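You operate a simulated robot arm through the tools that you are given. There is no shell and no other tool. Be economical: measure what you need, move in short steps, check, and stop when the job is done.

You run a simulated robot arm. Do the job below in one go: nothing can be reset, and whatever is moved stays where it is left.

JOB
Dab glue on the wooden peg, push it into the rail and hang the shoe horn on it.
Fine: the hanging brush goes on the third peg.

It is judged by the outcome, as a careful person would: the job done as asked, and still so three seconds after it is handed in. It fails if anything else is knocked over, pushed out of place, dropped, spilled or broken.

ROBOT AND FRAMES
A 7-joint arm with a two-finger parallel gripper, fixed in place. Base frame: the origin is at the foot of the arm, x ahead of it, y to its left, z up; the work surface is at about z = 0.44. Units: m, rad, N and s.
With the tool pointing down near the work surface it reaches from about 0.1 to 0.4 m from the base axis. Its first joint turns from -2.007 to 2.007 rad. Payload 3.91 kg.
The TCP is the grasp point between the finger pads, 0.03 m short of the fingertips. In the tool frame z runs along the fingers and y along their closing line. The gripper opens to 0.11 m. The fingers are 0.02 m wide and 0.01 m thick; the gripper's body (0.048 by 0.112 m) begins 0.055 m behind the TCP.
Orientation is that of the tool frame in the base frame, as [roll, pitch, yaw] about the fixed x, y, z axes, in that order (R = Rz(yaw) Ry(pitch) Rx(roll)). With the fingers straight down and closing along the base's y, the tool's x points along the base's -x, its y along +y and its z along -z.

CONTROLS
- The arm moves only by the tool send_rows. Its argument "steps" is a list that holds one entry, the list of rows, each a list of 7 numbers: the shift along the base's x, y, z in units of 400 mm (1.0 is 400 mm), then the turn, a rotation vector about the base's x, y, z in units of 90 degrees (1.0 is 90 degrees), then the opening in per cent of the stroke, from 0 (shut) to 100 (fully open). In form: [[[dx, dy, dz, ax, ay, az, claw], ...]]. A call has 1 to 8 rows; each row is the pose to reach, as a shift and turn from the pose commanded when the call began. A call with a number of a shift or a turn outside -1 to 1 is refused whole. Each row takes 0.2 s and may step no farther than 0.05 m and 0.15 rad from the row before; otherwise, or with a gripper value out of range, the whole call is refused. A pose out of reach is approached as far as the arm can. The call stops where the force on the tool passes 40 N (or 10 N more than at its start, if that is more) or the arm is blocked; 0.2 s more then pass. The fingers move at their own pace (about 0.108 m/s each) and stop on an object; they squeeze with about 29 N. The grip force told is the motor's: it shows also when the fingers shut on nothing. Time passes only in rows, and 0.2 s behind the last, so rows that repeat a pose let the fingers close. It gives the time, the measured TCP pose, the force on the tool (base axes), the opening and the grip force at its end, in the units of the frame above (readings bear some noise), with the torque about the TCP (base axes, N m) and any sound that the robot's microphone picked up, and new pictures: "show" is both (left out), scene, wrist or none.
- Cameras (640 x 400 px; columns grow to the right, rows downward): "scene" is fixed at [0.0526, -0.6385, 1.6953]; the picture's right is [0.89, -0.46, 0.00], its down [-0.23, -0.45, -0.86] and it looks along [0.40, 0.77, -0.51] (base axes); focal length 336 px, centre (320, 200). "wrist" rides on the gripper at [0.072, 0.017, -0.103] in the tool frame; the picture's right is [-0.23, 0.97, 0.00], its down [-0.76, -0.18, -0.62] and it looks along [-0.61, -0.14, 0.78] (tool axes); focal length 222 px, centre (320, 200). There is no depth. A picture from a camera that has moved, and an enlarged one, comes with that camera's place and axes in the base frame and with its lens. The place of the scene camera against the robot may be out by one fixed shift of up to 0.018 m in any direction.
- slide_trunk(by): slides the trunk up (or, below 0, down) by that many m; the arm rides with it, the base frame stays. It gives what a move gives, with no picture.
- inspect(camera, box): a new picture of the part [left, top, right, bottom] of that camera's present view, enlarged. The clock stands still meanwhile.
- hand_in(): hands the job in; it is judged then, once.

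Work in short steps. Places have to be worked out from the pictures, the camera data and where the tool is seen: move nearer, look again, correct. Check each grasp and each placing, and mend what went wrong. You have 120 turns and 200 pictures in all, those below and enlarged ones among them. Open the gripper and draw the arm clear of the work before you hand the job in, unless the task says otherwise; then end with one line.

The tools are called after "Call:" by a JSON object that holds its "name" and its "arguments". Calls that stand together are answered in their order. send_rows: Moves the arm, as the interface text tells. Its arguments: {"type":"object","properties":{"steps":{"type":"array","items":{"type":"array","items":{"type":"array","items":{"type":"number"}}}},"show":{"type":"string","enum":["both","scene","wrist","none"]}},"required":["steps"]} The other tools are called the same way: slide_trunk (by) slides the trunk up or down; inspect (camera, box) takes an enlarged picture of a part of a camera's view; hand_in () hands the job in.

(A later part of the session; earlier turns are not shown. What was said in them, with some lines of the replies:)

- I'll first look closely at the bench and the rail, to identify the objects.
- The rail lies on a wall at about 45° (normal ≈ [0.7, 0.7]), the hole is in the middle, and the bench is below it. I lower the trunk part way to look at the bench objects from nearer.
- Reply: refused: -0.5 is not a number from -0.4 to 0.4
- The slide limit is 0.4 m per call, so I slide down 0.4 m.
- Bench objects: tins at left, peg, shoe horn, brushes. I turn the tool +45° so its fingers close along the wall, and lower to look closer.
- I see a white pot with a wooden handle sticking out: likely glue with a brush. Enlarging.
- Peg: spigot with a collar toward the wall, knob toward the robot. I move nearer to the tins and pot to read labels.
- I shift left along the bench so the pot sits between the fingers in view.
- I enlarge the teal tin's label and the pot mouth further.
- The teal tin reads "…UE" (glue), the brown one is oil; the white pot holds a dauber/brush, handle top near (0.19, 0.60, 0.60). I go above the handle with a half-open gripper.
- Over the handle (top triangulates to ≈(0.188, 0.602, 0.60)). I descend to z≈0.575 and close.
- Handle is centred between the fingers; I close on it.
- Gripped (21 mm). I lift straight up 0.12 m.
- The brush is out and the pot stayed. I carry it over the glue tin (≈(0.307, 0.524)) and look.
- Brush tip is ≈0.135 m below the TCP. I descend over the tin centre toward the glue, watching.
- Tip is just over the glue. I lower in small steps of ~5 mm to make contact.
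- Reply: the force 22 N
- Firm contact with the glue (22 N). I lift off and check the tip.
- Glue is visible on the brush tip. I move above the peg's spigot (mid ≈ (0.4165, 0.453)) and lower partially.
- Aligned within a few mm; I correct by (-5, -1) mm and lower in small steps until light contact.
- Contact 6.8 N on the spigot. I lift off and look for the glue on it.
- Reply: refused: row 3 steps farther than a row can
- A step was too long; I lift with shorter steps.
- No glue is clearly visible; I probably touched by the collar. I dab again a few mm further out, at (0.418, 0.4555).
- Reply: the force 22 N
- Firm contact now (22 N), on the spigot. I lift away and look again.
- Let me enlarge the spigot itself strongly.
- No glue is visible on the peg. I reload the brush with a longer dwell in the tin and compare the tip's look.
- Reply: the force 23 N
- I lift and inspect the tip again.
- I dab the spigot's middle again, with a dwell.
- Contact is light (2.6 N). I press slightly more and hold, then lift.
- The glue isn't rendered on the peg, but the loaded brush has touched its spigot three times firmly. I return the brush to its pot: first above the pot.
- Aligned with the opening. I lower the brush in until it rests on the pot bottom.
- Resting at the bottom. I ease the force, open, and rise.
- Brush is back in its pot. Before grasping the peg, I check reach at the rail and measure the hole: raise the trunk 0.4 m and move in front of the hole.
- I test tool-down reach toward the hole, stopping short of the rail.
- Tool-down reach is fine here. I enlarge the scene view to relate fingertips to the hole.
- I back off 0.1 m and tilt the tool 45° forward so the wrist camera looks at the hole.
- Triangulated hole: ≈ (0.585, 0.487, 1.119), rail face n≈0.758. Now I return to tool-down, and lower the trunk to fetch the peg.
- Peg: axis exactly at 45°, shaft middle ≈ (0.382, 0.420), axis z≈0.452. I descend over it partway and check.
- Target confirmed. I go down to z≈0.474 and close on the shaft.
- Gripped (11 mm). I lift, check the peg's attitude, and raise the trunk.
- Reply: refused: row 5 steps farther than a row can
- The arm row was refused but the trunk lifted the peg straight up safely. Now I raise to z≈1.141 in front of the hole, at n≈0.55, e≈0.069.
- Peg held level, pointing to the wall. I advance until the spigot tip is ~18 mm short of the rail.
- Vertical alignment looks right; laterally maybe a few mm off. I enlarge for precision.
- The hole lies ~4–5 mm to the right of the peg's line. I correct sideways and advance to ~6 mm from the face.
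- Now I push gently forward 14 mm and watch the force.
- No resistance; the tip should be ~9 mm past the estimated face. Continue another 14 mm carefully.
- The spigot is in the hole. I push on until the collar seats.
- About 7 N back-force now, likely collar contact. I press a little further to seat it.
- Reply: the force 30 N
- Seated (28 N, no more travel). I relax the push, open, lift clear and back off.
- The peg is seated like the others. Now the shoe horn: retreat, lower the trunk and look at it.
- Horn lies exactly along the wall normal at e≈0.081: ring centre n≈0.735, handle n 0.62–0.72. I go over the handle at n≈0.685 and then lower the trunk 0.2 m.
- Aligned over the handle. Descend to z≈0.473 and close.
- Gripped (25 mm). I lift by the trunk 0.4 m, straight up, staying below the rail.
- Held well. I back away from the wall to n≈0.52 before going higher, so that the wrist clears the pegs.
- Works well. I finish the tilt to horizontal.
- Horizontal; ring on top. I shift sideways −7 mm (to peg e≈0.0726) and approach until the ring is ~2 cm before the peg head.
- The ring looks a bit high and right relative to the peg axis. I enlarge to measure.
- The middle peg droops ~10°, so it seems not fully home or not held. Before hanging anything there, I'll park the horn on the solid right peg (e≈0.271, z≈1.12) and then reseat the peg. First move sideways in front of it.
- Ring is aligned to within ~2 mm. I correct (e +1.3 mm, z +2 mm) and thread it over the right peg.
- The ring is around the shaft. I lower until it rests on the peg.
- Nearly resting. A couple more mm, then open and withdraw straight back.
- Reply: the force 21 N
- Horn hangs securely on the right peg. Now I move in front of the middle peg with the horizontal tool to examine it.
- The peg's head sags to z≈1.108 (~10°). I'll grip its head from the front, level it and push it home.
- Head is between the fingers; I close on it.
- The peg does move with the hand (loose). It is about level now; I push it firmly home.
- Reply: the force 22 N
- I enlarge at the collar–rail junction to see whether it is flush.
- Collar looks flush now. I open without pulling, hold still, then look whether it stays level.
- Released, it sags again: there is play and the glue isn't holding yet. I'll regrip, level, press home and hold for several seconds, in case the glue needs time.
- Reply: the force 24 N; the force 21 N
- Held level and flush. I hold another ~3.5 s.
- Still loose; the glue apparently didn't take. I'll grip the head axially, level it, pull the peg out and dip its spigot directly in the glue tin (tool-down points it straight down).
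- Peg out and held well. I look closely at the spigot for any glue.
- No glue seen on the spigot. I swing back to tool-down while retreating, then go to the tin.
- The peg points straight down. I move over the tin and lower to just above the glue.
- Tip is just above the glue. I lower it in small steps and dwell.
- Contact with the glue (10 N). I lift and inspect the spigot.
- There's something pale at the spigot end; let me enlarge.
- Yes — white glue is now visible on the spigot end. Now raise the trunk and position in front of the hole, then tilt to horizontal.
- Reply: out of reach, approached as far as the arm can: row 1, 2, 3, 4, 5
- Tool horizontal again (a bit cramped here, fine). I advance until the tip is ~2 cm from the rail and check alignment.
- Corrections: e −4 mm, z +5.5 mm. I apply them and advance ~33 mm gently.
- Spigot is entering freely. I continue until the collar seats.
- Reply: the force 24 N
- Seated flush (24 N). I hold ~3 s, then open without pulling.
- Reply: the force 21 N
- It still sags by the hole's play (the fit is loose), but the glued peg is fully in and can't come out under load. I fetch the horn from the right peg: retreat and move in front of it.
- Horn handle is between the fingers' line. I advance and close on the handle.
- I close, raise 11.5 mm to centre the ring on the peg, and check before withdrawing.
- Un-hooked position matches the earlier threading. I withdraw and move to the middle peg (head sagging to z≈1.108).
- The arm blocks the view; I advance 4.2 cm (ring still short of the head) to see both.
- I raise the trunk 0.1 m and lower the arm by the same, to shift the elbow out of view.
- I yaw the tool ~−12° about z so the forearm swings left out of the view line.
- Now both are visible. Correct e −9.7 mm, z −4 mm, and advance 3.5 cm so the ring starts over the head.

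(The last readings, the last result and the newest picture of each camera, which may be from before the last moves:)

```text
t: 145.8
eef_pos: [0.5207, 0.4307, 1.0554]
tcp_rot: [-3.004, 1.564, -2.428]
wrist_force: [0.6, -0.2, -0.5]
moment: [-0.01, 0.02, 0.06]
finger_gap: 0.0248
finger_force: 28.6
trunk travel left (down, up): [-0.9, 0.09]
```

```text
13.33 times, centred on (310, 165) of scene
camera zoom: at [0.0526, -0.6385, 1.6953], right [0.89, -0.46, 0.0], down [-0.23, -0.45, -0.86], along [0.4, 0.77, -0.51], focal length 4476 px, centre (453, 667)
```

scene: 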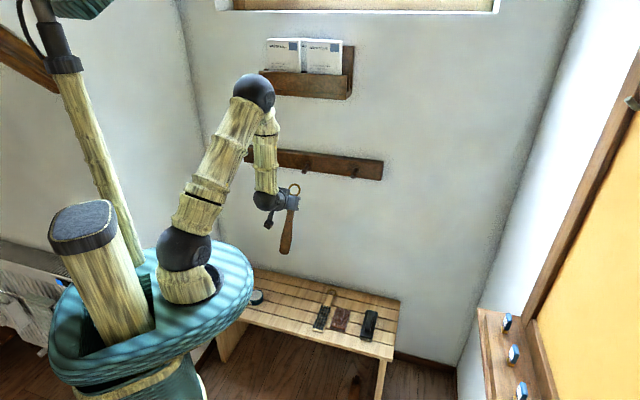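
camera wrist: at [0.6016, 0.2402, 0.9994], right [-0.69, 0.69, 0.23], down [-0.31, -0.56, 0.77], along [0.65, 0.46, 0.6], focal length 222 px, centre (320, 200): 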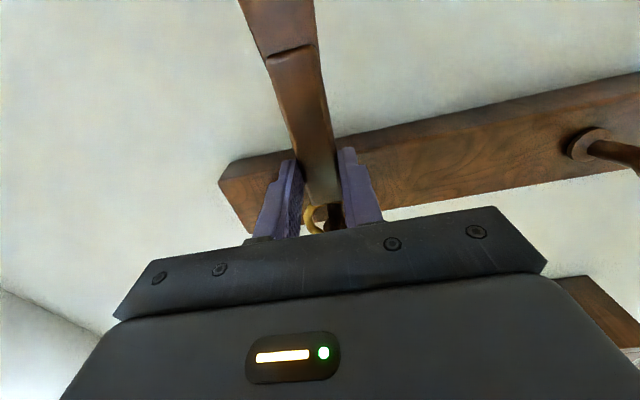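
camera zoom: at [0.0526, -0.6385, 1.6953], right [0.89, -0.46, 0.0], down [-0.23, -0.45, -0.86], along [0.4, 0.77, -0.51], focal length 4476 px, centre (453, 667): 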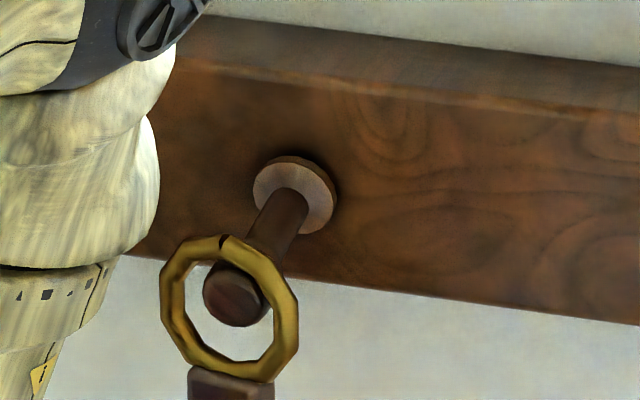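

Ring is centred around the head. I advance further along the peg, rising slightly with its slope.

Call:
{"name": "send_rows", "arguments": {"steps": [[[0.002, -0.002, 0.007, 0, 0, 0, 12], [0.018, 0.014, 0.01, 0, 0, 0, 12], [0.034, 0.03, 0.014, 0, 0, 0, 12], [0.05, 0.046, 0.018, 0, 0, 0, 12], [0.066, 0.062, 0.02, 0, 0, 0, 12], [0.066, 0.062, 0.02, 0, 0, 0, 12]]], "show": "none"}}

Call:
{"name": "inspect", "arguments": {"camera": "scene", "box": [290, 150, 330, 180]}}

```text
t: 147.2
eef_pos: [0.5474, 0.4575, 1.0625]
tcp_rot: [-2.983, 1.562, -2.409]
wrist_force: [0.0, 0.0, -0.5]
moment: [0.0, 0.04, 0.02]
finger_gap: 0.0249
finger_force: 29.2
trunk travel left (down, up): [-0.9, 0.09]
```

```text
13.33 times, centred on (310, 165) of scene
camera zoom: at [0.0526, -0.6385, 1.6953], right [0.89, -0.46, 0.0], down [-0.23, -0.45, -0.86], along [0.4, 0.77, -0.51], focal length 4476 px, centre (453, 667)
```

zoom: 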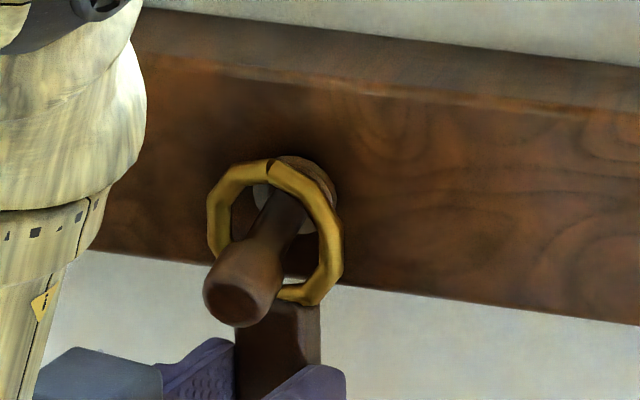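

The ring is over the shaft near the collar. I lower until it rests.

Call:
{"name": "send_rows", "arguments": {"steps": [[[0.004, 0.004, -0.01, 0, 0, 0, 12], [0.004, 0.004, -0.018, 0, 0, 0, 12], [0.004, 0.004, -0.025, 0, 0, 0, 12], [0.004, 0.004, -0.025, 0, 0, 0, 12]]], "show": "none"}}

Call:
{"name": "inspect", "arguments": {"camera": "scene", "box": [290, 150, 330, 180]}}

```text
t: 148.2
eef_pos: [0.5502, 0.4585, 1.0554]
tcp_rot: [-3.002, 1.567, -2.43]
wrist_force: [-0.7, -0.1, 6.8]
moment: [0.16, -0.16, -0.02]
finger_gap: 0.0252
finger_force: 29.2
trunk travel left (down, up): [-0.9, 0.09]
```

```text
13.33 times, centred on (310, 165) of scene
camera zoom: at [0.0526, -0.6385, 1.6953], right [0.89, -0.46, 0.0], down [-0.23, -0.45, -0.86], along [0.4, 0.77, -0.51], focal length 4476 px, centre (453, 667)
```

zoom: 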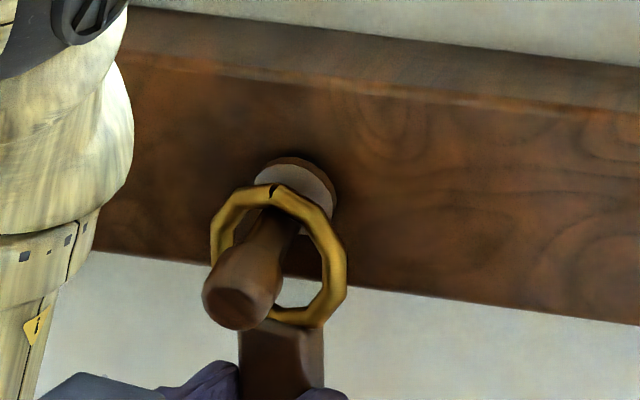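

Resting (6.8 N). I open gently and withdraw along the tool axis.

Call:
{"name": "send_rows", "arguments": {"steps": [[[0, 0, 0.006, 0, 0, 0, 12], [0, 0, 0.006, 0, 0, 0, 30], [0, 0, 0.006, 0, 0, 0, 50], [0, 0, 0.006, 0, 0, 0, 50], [-0.05, -0.032, 0.006, 0, 0, 0, 50], [-0.13, -0.083, 0.006, 0, 0, 0, 50], [-0.22, -0.14, 0.006, 0, 0, 0, 50], [-0.3, -0.2, 0.006, 0, 0, 0, 50]]], "show": "none"}}

Call:
{"name": "inspect", "arguments": {"camera": "scene", "box": [260, 130, 380, 220]}}

Call:
{"name": "inspect", "arguments": {"camera": "wrist", "box": [160, 0, 480, 240]}}

```text
t: 150.0
eef_pos: [0.4274, 0.3776, 1.0585]
tcp_rot: [-2.973, 1.564, -2.4]
wrist_force: [-0.3, 0.5, -0.7]
moment: [0.0, -0.01, 0.01]
finger_gap: 0.055
finger_force: 0.1
trunk travel left (down, up): [-0.9, 0.09]
```

```text
4.44 times, centred on (320, 175) of scene
camera zoom: at [0.0526, -0.6385, 1.6953], right [0.89, -0.46, 0.0], down [-0.23, -0.45, -0.86], along [0.4, 0.77, -0.51], focal length 1492 px, centre (320, 311)
```

zoom: 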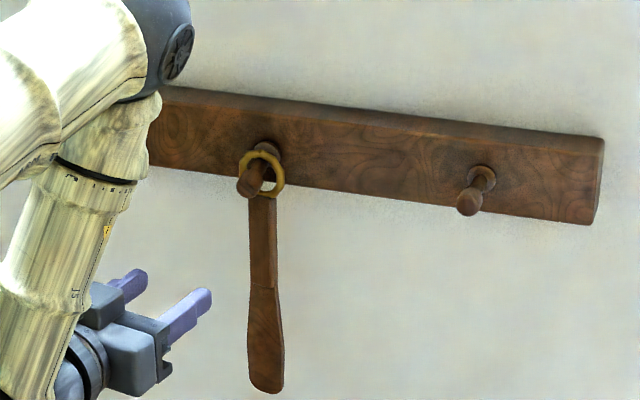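

```text
1.67 times, centred on (320, 120) of wrist
camera zoom: at [0.3293, 0.3352, 0.9849], right [-0.53, 0.82, 0.23], down [-0.42, -0.48, 0.77], along [0.74, 0.31, 0.6], focal length 370 px, centre (320, 333)
```

zoom: 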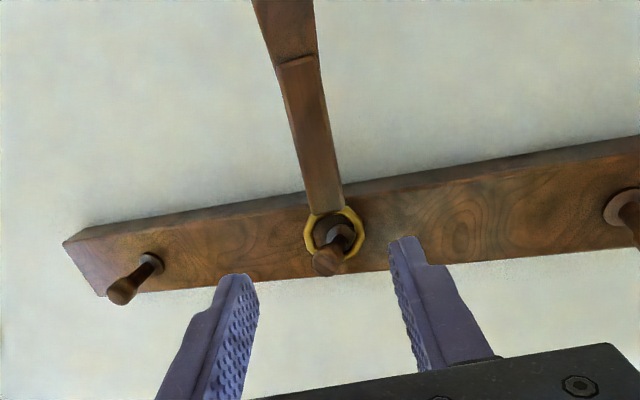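

The shoe horn hangs on the glued middle peg. Next the brush: return the tool to pointing down while moving right, then lower the trunk.

Call:
{"name": "send_rows", "arguments": {"steps": [[[0, 0, 0, 0, 0, 0.07, 60], [0, 0, 0, 0, 0, 0.14, 60], [0, 0, 0, 0, 0, 0.14, 60]]], "show": "none"}}

Call:
{"name": "send_rows", "arguments": {"steps": [[[0.033, -0.037, 0.03, -0.06, 0.06, 0, 60], [0.066, -0.074, 0.06, -0.12, 0.12, 0, 60], [0.099, -0.111, 0.09, -0.18, 0.18, 0, 60], [0.132, -0.148, 0.12, -0.24, 0.24, 0, 60], [0.165, -0.185, 0.15, -0.3, 0.3, 0, 60], [0.198, -0.222, 0.18, -0.36, 0.36, 0, 60], [0.231, -0.259, 0.21, -0.42, 0.42, 0, 60], [0.2627, -0.295, 0.24, -0.48, 0.48, 0, 60]]], "show": "none"}}

Call:
{"name": "send_rows", "arguments": {"steps": [[[0, 0, 0, -0.06, 0.06, 0, 60], [0, 0, 0, -0.12, 0.12, 0, 60], [0, 0, 0, -0.18, 0.18, 0, 60], [0, 0, 0, -0.227, 0.227, 0, 60], [0, 0, 0, -0.227, 0.227, 0, 60]]], "show": "none"}}

Call:
{"name": "slide_trunk", "arguments": {"by": -0.4}}

Call:
{"name": "inspect", "arguments": {"camera": "wrist", "box": [140, 0, 460, 200]}}

```text
t: 150.8
eef_pos: [0.4282, 0.3788, 1.0564]
tcp_rot: [-3.02, 1.565, -2.225]
wrist_force: [-0.5, -0.3, -0.3]
moment: [0.0, 0.01, -0.06]
finger_gap: 0.0661
finger_force: 0.1
trunk travel left (down, up): [-0.9, 0.09]
```

```text
t: 152.6
eef_pos: [0.5344, 0.2602, 1.1511]
tcp_rot: [3.138, 0.498, -2.359]
wrist_force: [-0.2, 0.0, -0.4]
moment: [-0.02, -0.01, 0.0]
finger_gap: 0.0661
finger_force: 0.0
trunk travel left (down, up): [-0.9, 0.09]
```

```text
t: 153.8
eef_pos: [0.5347, 0.26, 1.1523]
tcp_rot: [3.135, -0.006, -2.354]
wrist_force: [0.2, 0.3, -0.2]
moment: [-0.01, -0.01, 0.03]
finger_gap: 0.0659
finger_force: 0.2
trunk travel left (down, up): [-0.9, 0.09]
```

```text
t: 157.7
eef_pos: [0.5352, 0.2595, 0.7522]
tcp_rot: [3.137, -0.007, -2.356]
wrist_force: [0.1, 0.2, -0.4]
moment: [0.0, 0.0, -0.01]
finger_gap: 0.066
finger_force: 0.2
trunk travel left (down, up): [-0.5, 0.49]
```

```text
2.00 times, centred on (300, 100) of wrist
camera zoom: at [0.4724, 0.22, 0.8552], right [-0.53, 0.85, 0.0], down [0.67, 0.41, 0.62], along [0.52, 0.33, -0.79], focal length 444 px, centre (360, 400)
```

zoom: 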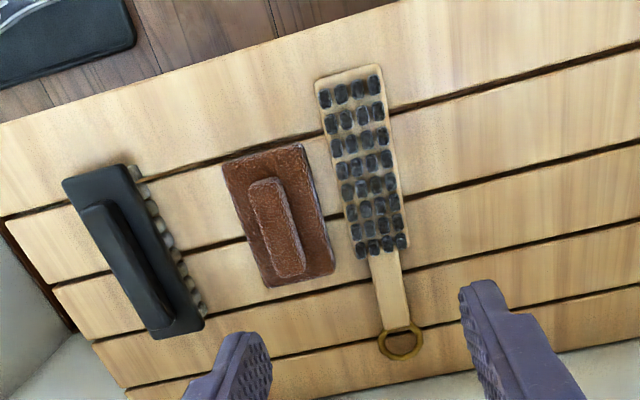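

Brush lies along the normal at e≈0.191; handle n 0.645–0.717, ring centre n≈0.74. I go over n≈0.688 and lower the trunk 0.2 m.

Call:
{"name": "send_rows", "arguments": {"steps": [[[0.07, 0.075, 0, 0, 0, 0, 60], [0.14, 0.15, 0, 0, 0, 0, 60], [0.2165, 0.229, 0, 0, 0, 0, 60], [0.2165, 0.229, 0, 0, 0, 0, 60]]], "show": "none"}}

Call:
{"name": "slide_trunk", "arguments": {"by": -0.2}}

Call:
{"name": "inspect", "arguments": {"camera": "wrist", "box": [160, 40, 480, 240]}}

```text
t: 158.7
eef_pos: [0.6212, 0.3523, 0.7498]
tcp_rot: [3.138, -0.007, -2.357]
wrist_force: [0.2, -0.1, 0.0]
moment: [-0.01, 0.0, -0.01]
finger_gap: 0.0659
finger_force: 0.1
trunk travel left (down, up): [-0.5, 0.49]
```

```text
t: 160.8
eef_pos: [0.6206, 0.3504, 0.5503]
tcp_rot: [3.136, -0.006, -2.357]
wrist_force: [-0.2, 0.3, 0.8]
moment: [0.0, 0.01, 0.02]
finger_gap: 0.0659
finger_force: 0.1
trunk travel left (down, up): [-0.3, 0.69]
```

```text
2.00 times, centred on (320, 140) of wrist
camera zoom: at [0.5581, 0.3107, 0.6534], right [-0.53, 0.85, 0.0], down [0.67, 0.41, 0.62], along [0.52, 0.33, -0.79], focal length 444 px, centre (320, 320)
```

zoom: 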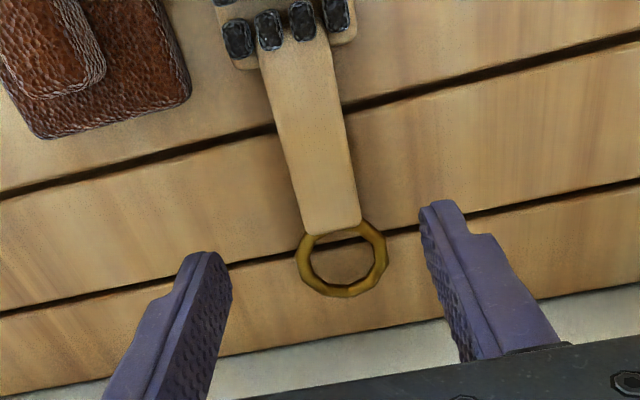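

Same geometry as for the horn. Descend and close.

Call:
{"name": "send_rows", "arguments": {"steps": [[[0, 0, -0.09, 0, 0, 0, 60], [0, 0, -0.16, 0, 0, 0, 60], [0, 0, -0.191, 0, 0, 0, 60], [0, 0, -0.191, 0, 0, 0, 60], [0, 0, -0.191, 0, 0, 0, 12], [0, 0, -0.191, 0, 0, 0, 12], [0, 0, -0.191, 0, 0, 0, 12]]], "show": "none"}}

Call:
{"name": "slide_trunk", "arguments": {"by": 0.3}}

Call:
{"name": "inspect", "arguments": {"camera": "wrist", "box": [160, 40, 480, 240]}}

```text
t: 162.4
eef_pos: [0.6208, 0.3492, 0.4747]
tcp_rot: [3.136, -0.008, -2.357]
wrist_force: [-0.5, 0.4, -0.6]
moment: [0.06, -0.08, 0.01]
finger_gap: 0.0272
finger_force: 29.2
trunk travel left (down, up): [-0.3, 0.69]
```

```text
t: 165.4
eef_pos: [0.6189, 0.3484, 0.7734]
tcp_rot: [3.136, -0.008, -2.355]
wrist_force: [-0.5, -0.1, -0.6]
moment: [0.06, -0.04, 0.02]
finger_gap: 0.0272
finger_force: 28.9
trunk travel left (down, up): [-0.6, 0.39]
```

```text
2.00 times, centred on (320, 140) of wrist
camera zoom: at [0.5563, 0.3088, 0.8776], right [-0.53, 0.85, 0.0], down [0.67, 0.41, 0.62], along [0.52, 0.33, -0.79], focal length 444 px, centre (320, 320)
```

zoom: 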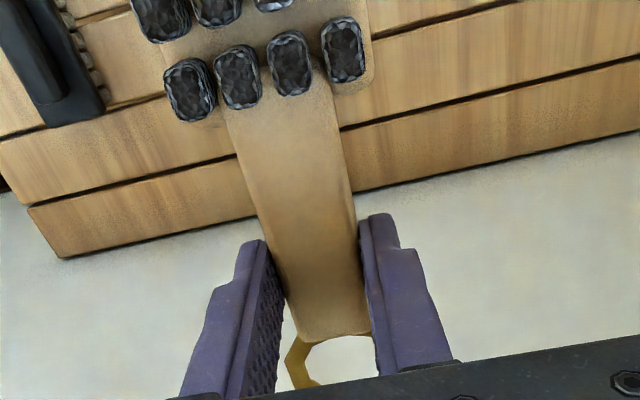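

Brush is held. I back off and shift to e≈0.271, raise the trunk, and tilt to horizontal.

Call:
{"name": "send_rows", "arguments": {"steps": [[[-0.05, -0.07, 0, 0, 0, 0, 12], [-0.09, -0.15, 0.03, 0, 0, 0, 12], [-0.12, -0.23, 0.07, 0, 0, 0, 12], [-0.13, -0.31, 0.13, 0, 0, 0, 12], [-0.13, -0.38, 0.19, 0, 0, 0, 12], [-0.13, -0.414, 0.25, 0, 0, 0, 12]]], "show": "none"}}

Call:
{"name": "slide_trunk", "arguments": {"by": 0.2}}

Call:
{"name": "send_rows", "arguments": {"steps": [[[0, 0, 0, 0.064, -0.064, 0, 12], [0, 0, 0, 0.128, -0.128, 0, 12], [0, 0, 0, 0.192, -0.192, 0, 12], [0, 0, 0, 0.256, -0.256, 0, 12], [0, 0, 0, 0.32, -0.32, 0, 12], [0, 0, 0, 0.384, -0.384, 0, 12], [0, 0, 0, 0.448, -0.448, 0, 12], [0, 0, 0, 0.448, -0.448, 0, 12]]], "show": "none"}}

Call:
{"name": "send_rows", "arguments": {"steps": [[[0, 0, 0, 0.065, -0.065, 0, 12], [0, 0, 0, 0.13, -0.13, 0, 12], [0, 0, 0, 0.195, -0.195, 0, 12], [0, 0, 0, 0.258, -0.258, 0, 12], [0, 0, 0, 0.258, -0.258, 0, 12]]], "show": "scene"}}

```text
t: 166.8
eef_pos: [0.5678, 0.1809, 0.8768]
tcp_rot: [3.137, -0.009, -2.356]
wrist_force: [0.0, 0.3, -1.3]
moment: [0.05, -0.08, -0.02]
finger_gap: 0.0272
finger_force: 29.1
trunk travel left (down, up): [-0.6, 0.39]
```

```text
t: 169.0
eef_pos: [0.5695, 0.1828, 1.0757]
tcp_rot: [3.137, -0.006, -2.356]
wrist_force: [-0.1, 0.1, -0.8]
moment: [0.05, -0.07, -0.01]
finger_gap: 0.0271
finger_force: 28.8
trunk travel left (down, up): [-0.8, 0.19]
```

```text
t: 170.8
eef_pos: [0.5664, 0.1829, 1.0757]
tcp_rot: [3.136, 0.99, -2.352]
wrist_force: [0.3, 0.1, -0.8]
moment: [-0.01, -0.03, 0.0]
finger_gap: 0.0272
finger_force: 29.1
trunk travel left (down, up): [-0.8, 0.19]
```

```text
t: 172.0
eef_pos: [0.5686, 0.1812, 1.0758]
tcp_rot: [-2.966, 1.564, -2.174]
wrist_force: [0.0, -0.4, -1.0]
moment: [0.01, 0.0, 0.01]
finger_gap: 0.0272
finger_force: 29.0
trunk travel left (down, up): [-0.8, 0.19]
```

scene: 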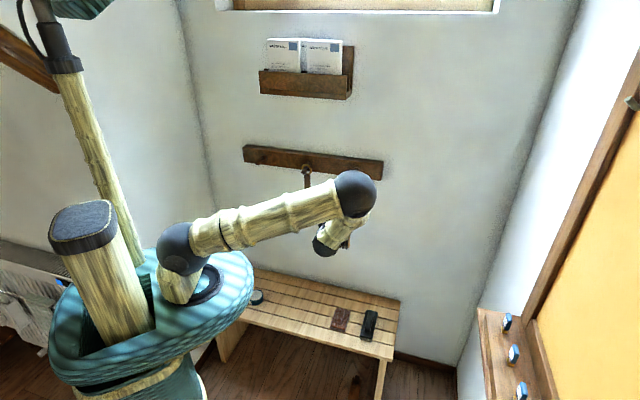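

I advance to put the ring ~5 cm before the right peg's collar (just short of its head) and check alignment.

Call:
{"name": "send_rows", "arguments": {"steps": [[[0.05, 0.055, -0.018, 0, 0, 0, 12], [0.1, 0.106, -0.018, 0, 0, 0, 12], [0.1635, 0.1705, -0.018, 0, 0, 0, 12], [0.1635, 0.1705, -0.018, 0, 0, 0, 12]]], "show": "none"}}

Call:
{"name": "inspect", "arguments": {"camera": "scene", "box": [325, 155, 373, 191]}}

```text
t: 173.0
eef_pos: [0.6313, 0.2499, 1.0682]
tcp_rot: [-3.006, 1.562, -2.212]
wrist_force: [0.8, -0.7, -0.8]
moment: [-0.03, 0.03, 0.0]
finger_gap: 0.027
finger_force: 28.9
trunk travel left (down, up): [-0.8, 0.19]
```

```text
11.11 times, centred on (349, 173) of scene
camera zoom: at [0.0526, -0.6385, 1.6953], right [0.89, -0.46, 0.0], down [-0.23, -0.45, -0.86], along [0.4, 0.77, -0.51], focal length 3730 px, centre (-2, 500)
```

zoom: 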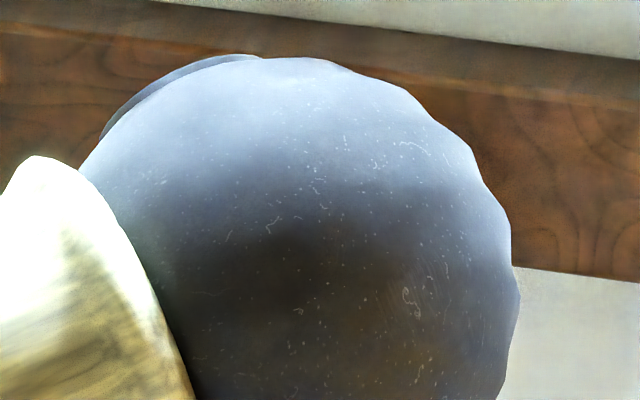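

The elbow blocks the view. I lower the trunk 0.2 m and raise the arm by the same so the elbow drops out of sight.

Call:
{"name": "slide_trunk", "arguments": {"by": -0.2}}

Call:
{"name": "send_rows", "arguments": {"steps": [[[0, 0, 0.1, 0, 0, 0, 12], [0, 0, 0.2, 0, 0, 0, 12], [0, 0, 0.3, 0, 0, 0, 12], [0, 0, 0.4, 0, 0, 0, 12], [0, 0, 0.5, 0, 0, 0, 12], [0, 0, 0.5, 0, 0, 0, 12]]], "show": "scene"}}

```text
t: 175.2
eef_pos: [0.6321, 0.2511, 0.8686]
tcp_rot: [-3.016, 1.561, -2.223]
wrist_force: [-0.6, -0.2, -0.9]
moment: [-0.04, 0.02, 0.01]
finger_gap: 0.0273
finger_force: 29.2
trunk travel left (down, up): [-0.6, 0.39]
```

```text
t: 176.6
eef_pos: [0.6338, 0.2519, 1.0683]
tcp_rot: [-3.059, 1.562, -2.268]
wrist_force: [0.2, 1.0, -0.5]
moment: [-0.03, 0.0, -0.01]
finger_gap: 0.0273
finger_force: 28.8
trunk travel left (down, up): [-0.6, 0.39]
```

scene: 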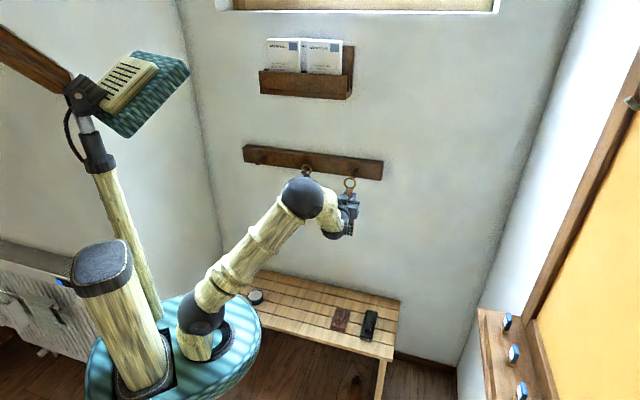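

Clear view now. I enlarge ring and peg.

Call:
{"name": "inspect", "arguments": {"camera": "scene", "box": [330, 158, 370, 188]}}

```text
13.33 times, centred on (350, 173) of scene
camera zoom: at [0.0526, -0.6385, 1.6953], right [0.89, -0.46, 0.0], down [-0.23, -0.45, -0.86], along [0.4, 0.77, -0.51], focal length 4476 px, centre (-80, 560)
```

zoom: 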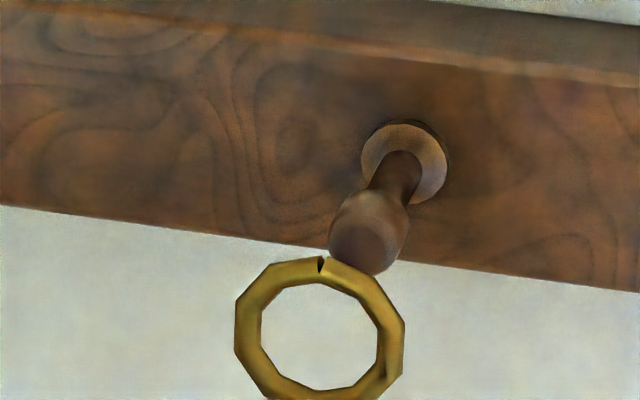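

Corrections: e +2 mm, z +4.5 mm; then thread over the peg.

Call:
{"name": "send_rows", "arguments": {"steps": [[[0.0035, -0.0035, 0.011, 0, 0, 0, 12], [0.04, 0.033, 0.011, 0, 0, 0, 12], [0.08, 0.073, 0.011, 0, 0, 0, 12], [0.11, 0.103, 0.011, 0, 0, 0, 12], [0.145, 0.138, 0.011, 0, 0, 0, 12], [0.145, 0.138, 0.011, 0, 0, 0, 12]]], "show": "none"}}

Call:
{"name": "inspect", "arguments": {"camera": "scene", "box": [330, 158, 370, 188]}}

```text
t: 178.0
eef_pos: [0.6899, 0.3048, 1.0718]
tcp_rot: [-3.038, 1.562, -2.245]
wrist_force: [-0.9, -0.6, -0.7]
moment: [-0.05, -0.01, 0.02]
finger_gap: 0.0271
finger_force: 29.0
trunk travel left (down, up): [-0.6, 0.39]
```

```text
13.33 times, centred on (350, 173) of scene
camera zoom: at [0.0526, -0.6385, 1.6953], right [0.89, -0.46, 0.0], down [-0.23, -0.45, -0.86], along [0.4, 0.77, -0.51], focal length 4476 px, centre (-80, 560)
```

zoom: 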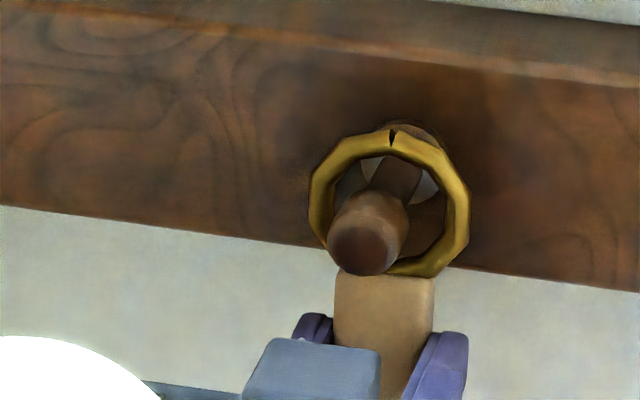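

Threaded. I lower until it rests on the peg.

Call:
{"name": "send_rows", "arguments": {"steps": [[[0, 0, -0.01, 0, 0, 0, 12], [0, 0, -0.02, 0, 0, 0, 12], [0, 0, -0.027, 0, 0, 0, 12], [0, 0, -0.032, 0, 0, 0, 12], [0, 0, -0.032, 0, 0, 0, 12]]], "show": "none"}}

Call:
{"name": "inspect", "arguments": {"camera": "scene", "box": [330, 158, 370, 188]}}

```text
t: 179.2
eef_pos: [0.6885, 0.3056, 1.0624]
tcp_rot: [-2.474, 1.566, -1.681]
wrist_force: [7.0, 4.6, 16.0]
moment: [-0.12, 0.21, -0.01]
finger_gap: 0.0273
finger_force: 29.0
trunk travel left (down, up): [-0.6, 0.39]
```

```text
13.33 times, centred on (350, 173) of scene
camera zoom: at [0.0526, -0.6385, 1.6953], right [0.89, -0.46, 0.0], down [-0.23, -0.45, -0.86], along [0.4, 0.77, -0.51], focal length 4476 px, centre (-80, 560)
```

zoom: 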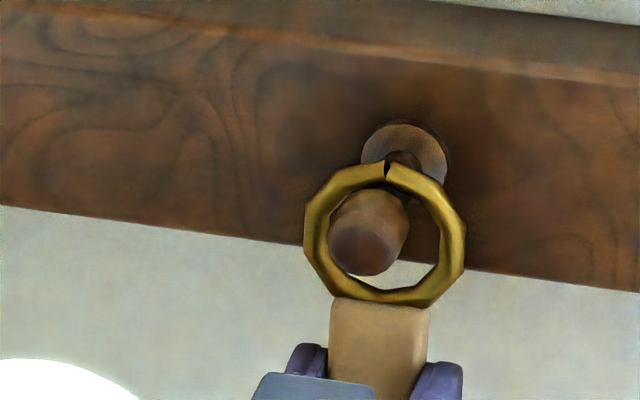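

Resting, but close to the head's taper. I ease up, go 7 mm deeper and set it down again, then release and withdraw.

Call:
{"name": "send_rows", "arguments": {"steps": [[[0, 0, 0.014, 0, 0, 0, 12], [0.0124, 0.0124, 0.014, 0, 0, 0, 12], [0.0124, 0.0124, 0.004, 0, 0, 0, 12], [0.0124, 0.0124, 0, 0, 0, 0, 12], [0.0124, 0.0124, 0, 0, 0, 0, 12]]], "show": "none"}}

Call:
{"name": "inspect", "arguments": {"camera": "scene", "box": [330, 158, 370, 188]}}

```text
t: 180.4
eef_pos: [0.6953, 0.3102, 1.0617]
tcp_rot: [-2.921, 1.564, -2.13]
wrist_force: [2.4, -2.2, 11.5]
moment: [0.34, 0.02, -0.03]
finger_gap: 0.0272
finger_force: 29.0
trunk travel left (down, up): [-0.6, 0.39]
```

```text
13.33 times, centred on (350, 173) of scene
camera zoom: at [0.0526, -0.6385, 1.6953], right [0.89, -0.46, 0.0], down [-0.23, -0.45, -0.86], along [0.4, 0.77, -0.51], focal length 4476 px, centre (-80, 560)
```

zoom: 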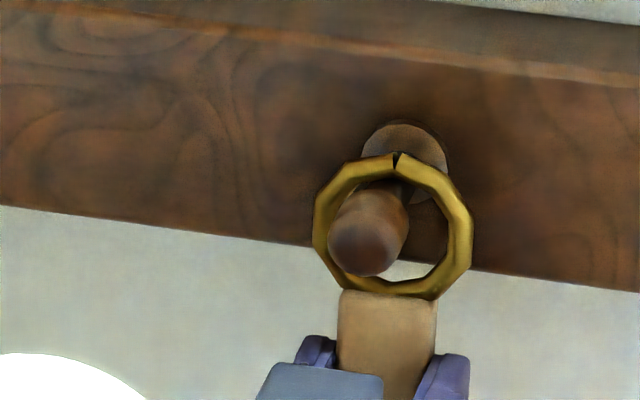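

Good, resting on the shaft proper. I relax, open and withdraw straight back.

Call:
{"name": "send_rows", "arguments": {"steps": [[[0, 0, 0.007, 0, 0, 0, 12], [0, 0, 0.007, 0, 0, 0, 30], [0, 0, 0.007, 0, 0, 0, 55], [0, 0, 0.007, 0, 0, 0, 55], [-0.04, -0.04, 0.007, 0, 0, 0, 55], [-0.1, -0.1, 0.007, 0, 0, 0, 55], [-0.17, -0.17, 0.007, 0, 0, 0, 55], [-0.24, -0.24, 0.007, 0, 0, 0, 55]]], "show": "scene"}}

Call:
{"name": "inspect", "arguments": {"camera": "scene", "box": [240, 130, 400, 230]}}

```text
t: 182.2
eef_pos: [0.5984, 0.2131, 1.0628]
tcp_rot: [-2.958, 1.562, -2.164]
wrist_force: [0.6, -0.1, -0.5]
moment: [0.02, -0.02, 0.02]
finger_gap: 0.0605
finger_force: 0.2
trunk travel left (down, up): [-0.6, 0.39]
```

scene: 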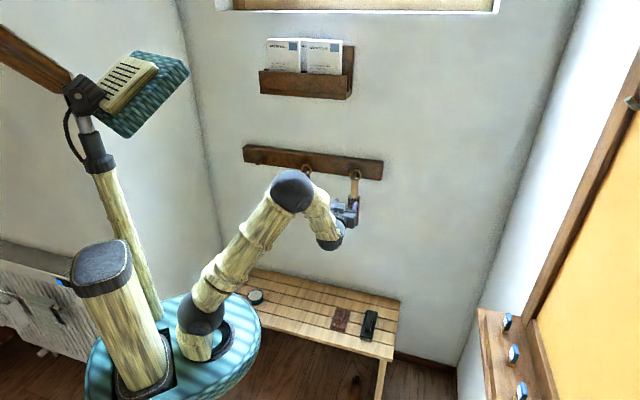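

```text
4.00 times, centred on (320, 180) of scene
camera zoom: at [0.0526, -0.6385, 1.6953], right [0.89, -0.46, 0.0], down [-0.23, -0.45, -0.86], along [0.4, 0.77, -0.51], focal length 1343 px, centre (320, 280)
```

zoom: 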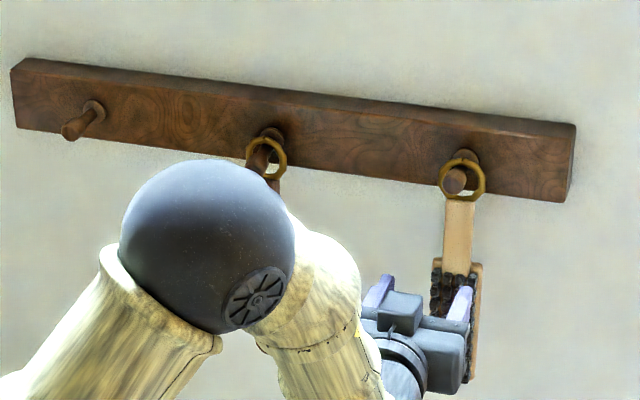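

Both hang. I draw the arm further clear and take a final look at everything.

Call:
{"name": "send_rows", "arguments": {"steps": [[[-0.06, -0.06, -0.06, 0, 0, 0, 55], [-0.12, -0.12, -0.13, 0, 0, 0, 55], [-0.17, -0.17, -0.2, 0, 0, 0, 55], [-0.17, -0.17, -0.28, 0, 0, 0, 55], [-0.17, -0.17, -0.28, 0, 0, 0, 55]]], "show": "none"}}

Call:
{"name": "slide_trunk", "arguments": {"by": -0.2}}

Call:
{"name": "inspect", "arguments": {"camera": "scene", "box": [200, 130, 420, 370]}}

Call:
{"name": "inspect", "arguments": {"camera": "scene", "box": [290, 150, 370, 210]}}

```text
t: 183.4
eef_pos: [0.5311, 0.144, 0.9501]
tcp_rot: [-2.96, 1.563, -2.166]
wrist_force: [0.6, 0.1, -0.3]
moment: [0.0, -0.02, 0.02]
finger_gap: 0.0608
finger_force: 0.1
trunk travel left (down, up): [-0.6, 0.39]
```

```text
t: 185.5
eef_pos: [0.5328, 0.1456, 0.7499]
tcp_rot: [-3.019, 1.562, -2.225]
wrist_force: [-0.1, -0.3, 0.0]
moment: [0.03, -0.01, -0.03]
finger_gap: 0.0602
finger_force: 0.1
trunk travel left (down, up): [-0.4, 0.59]
```

```text
1.67 times, centred on (310, 250) of scene
camera zoom: at [0.0526, -0.6385, 1.6953], right [0.89, -0.46, 0.0], down [-0.23, -0.45, -0.86], along [0.4, 0.77, -0.51], focal length 560 px, centre (337, 117)
```

zoom: 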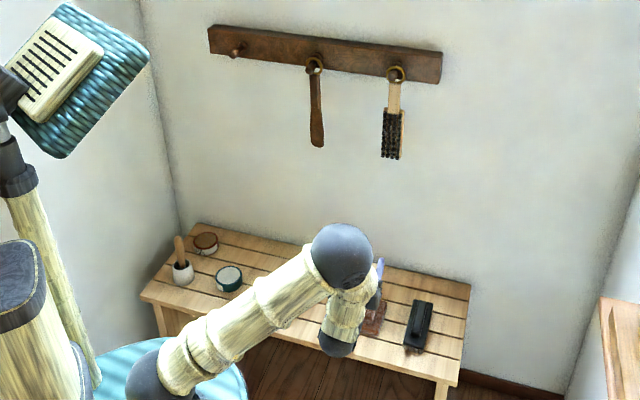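

```text
6.67 times, centred on (330, 180) of scene
camera zoom: at [0.0526, -0.6385, 1.6953], right [0.89, -0.46, 0.0], down [-0.23, -0.45, -0.86], along [0.4, 0.77, -0.51], focal length 2238 px, centre (253, 333)
```

zoom: 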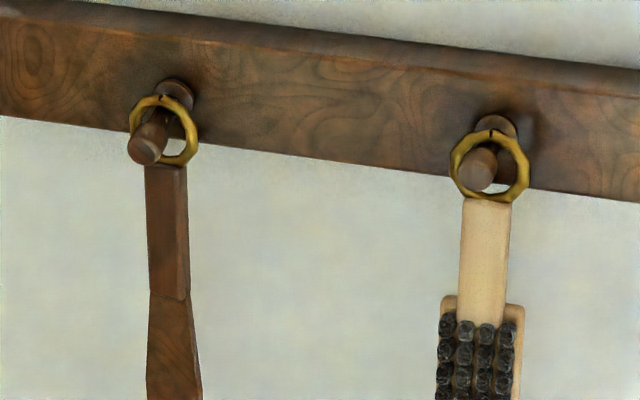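

The shoe horn and brush hang steadily, the glue brush is back in its pot, and the tins and other brushes are in place. The gripper is open and clear of the work, so I hand in.

Call:
{"name": "hand_in", "arguments": {}}

```text
The job is handed in.
```

The shoe horn hangs on the glued middle peg and the hanging brush on the third (right-hand) peg, but the glued peg fits loosely in its hole and sags about 10° (glue shows only on its tip, and it did not hold the peg rigid).
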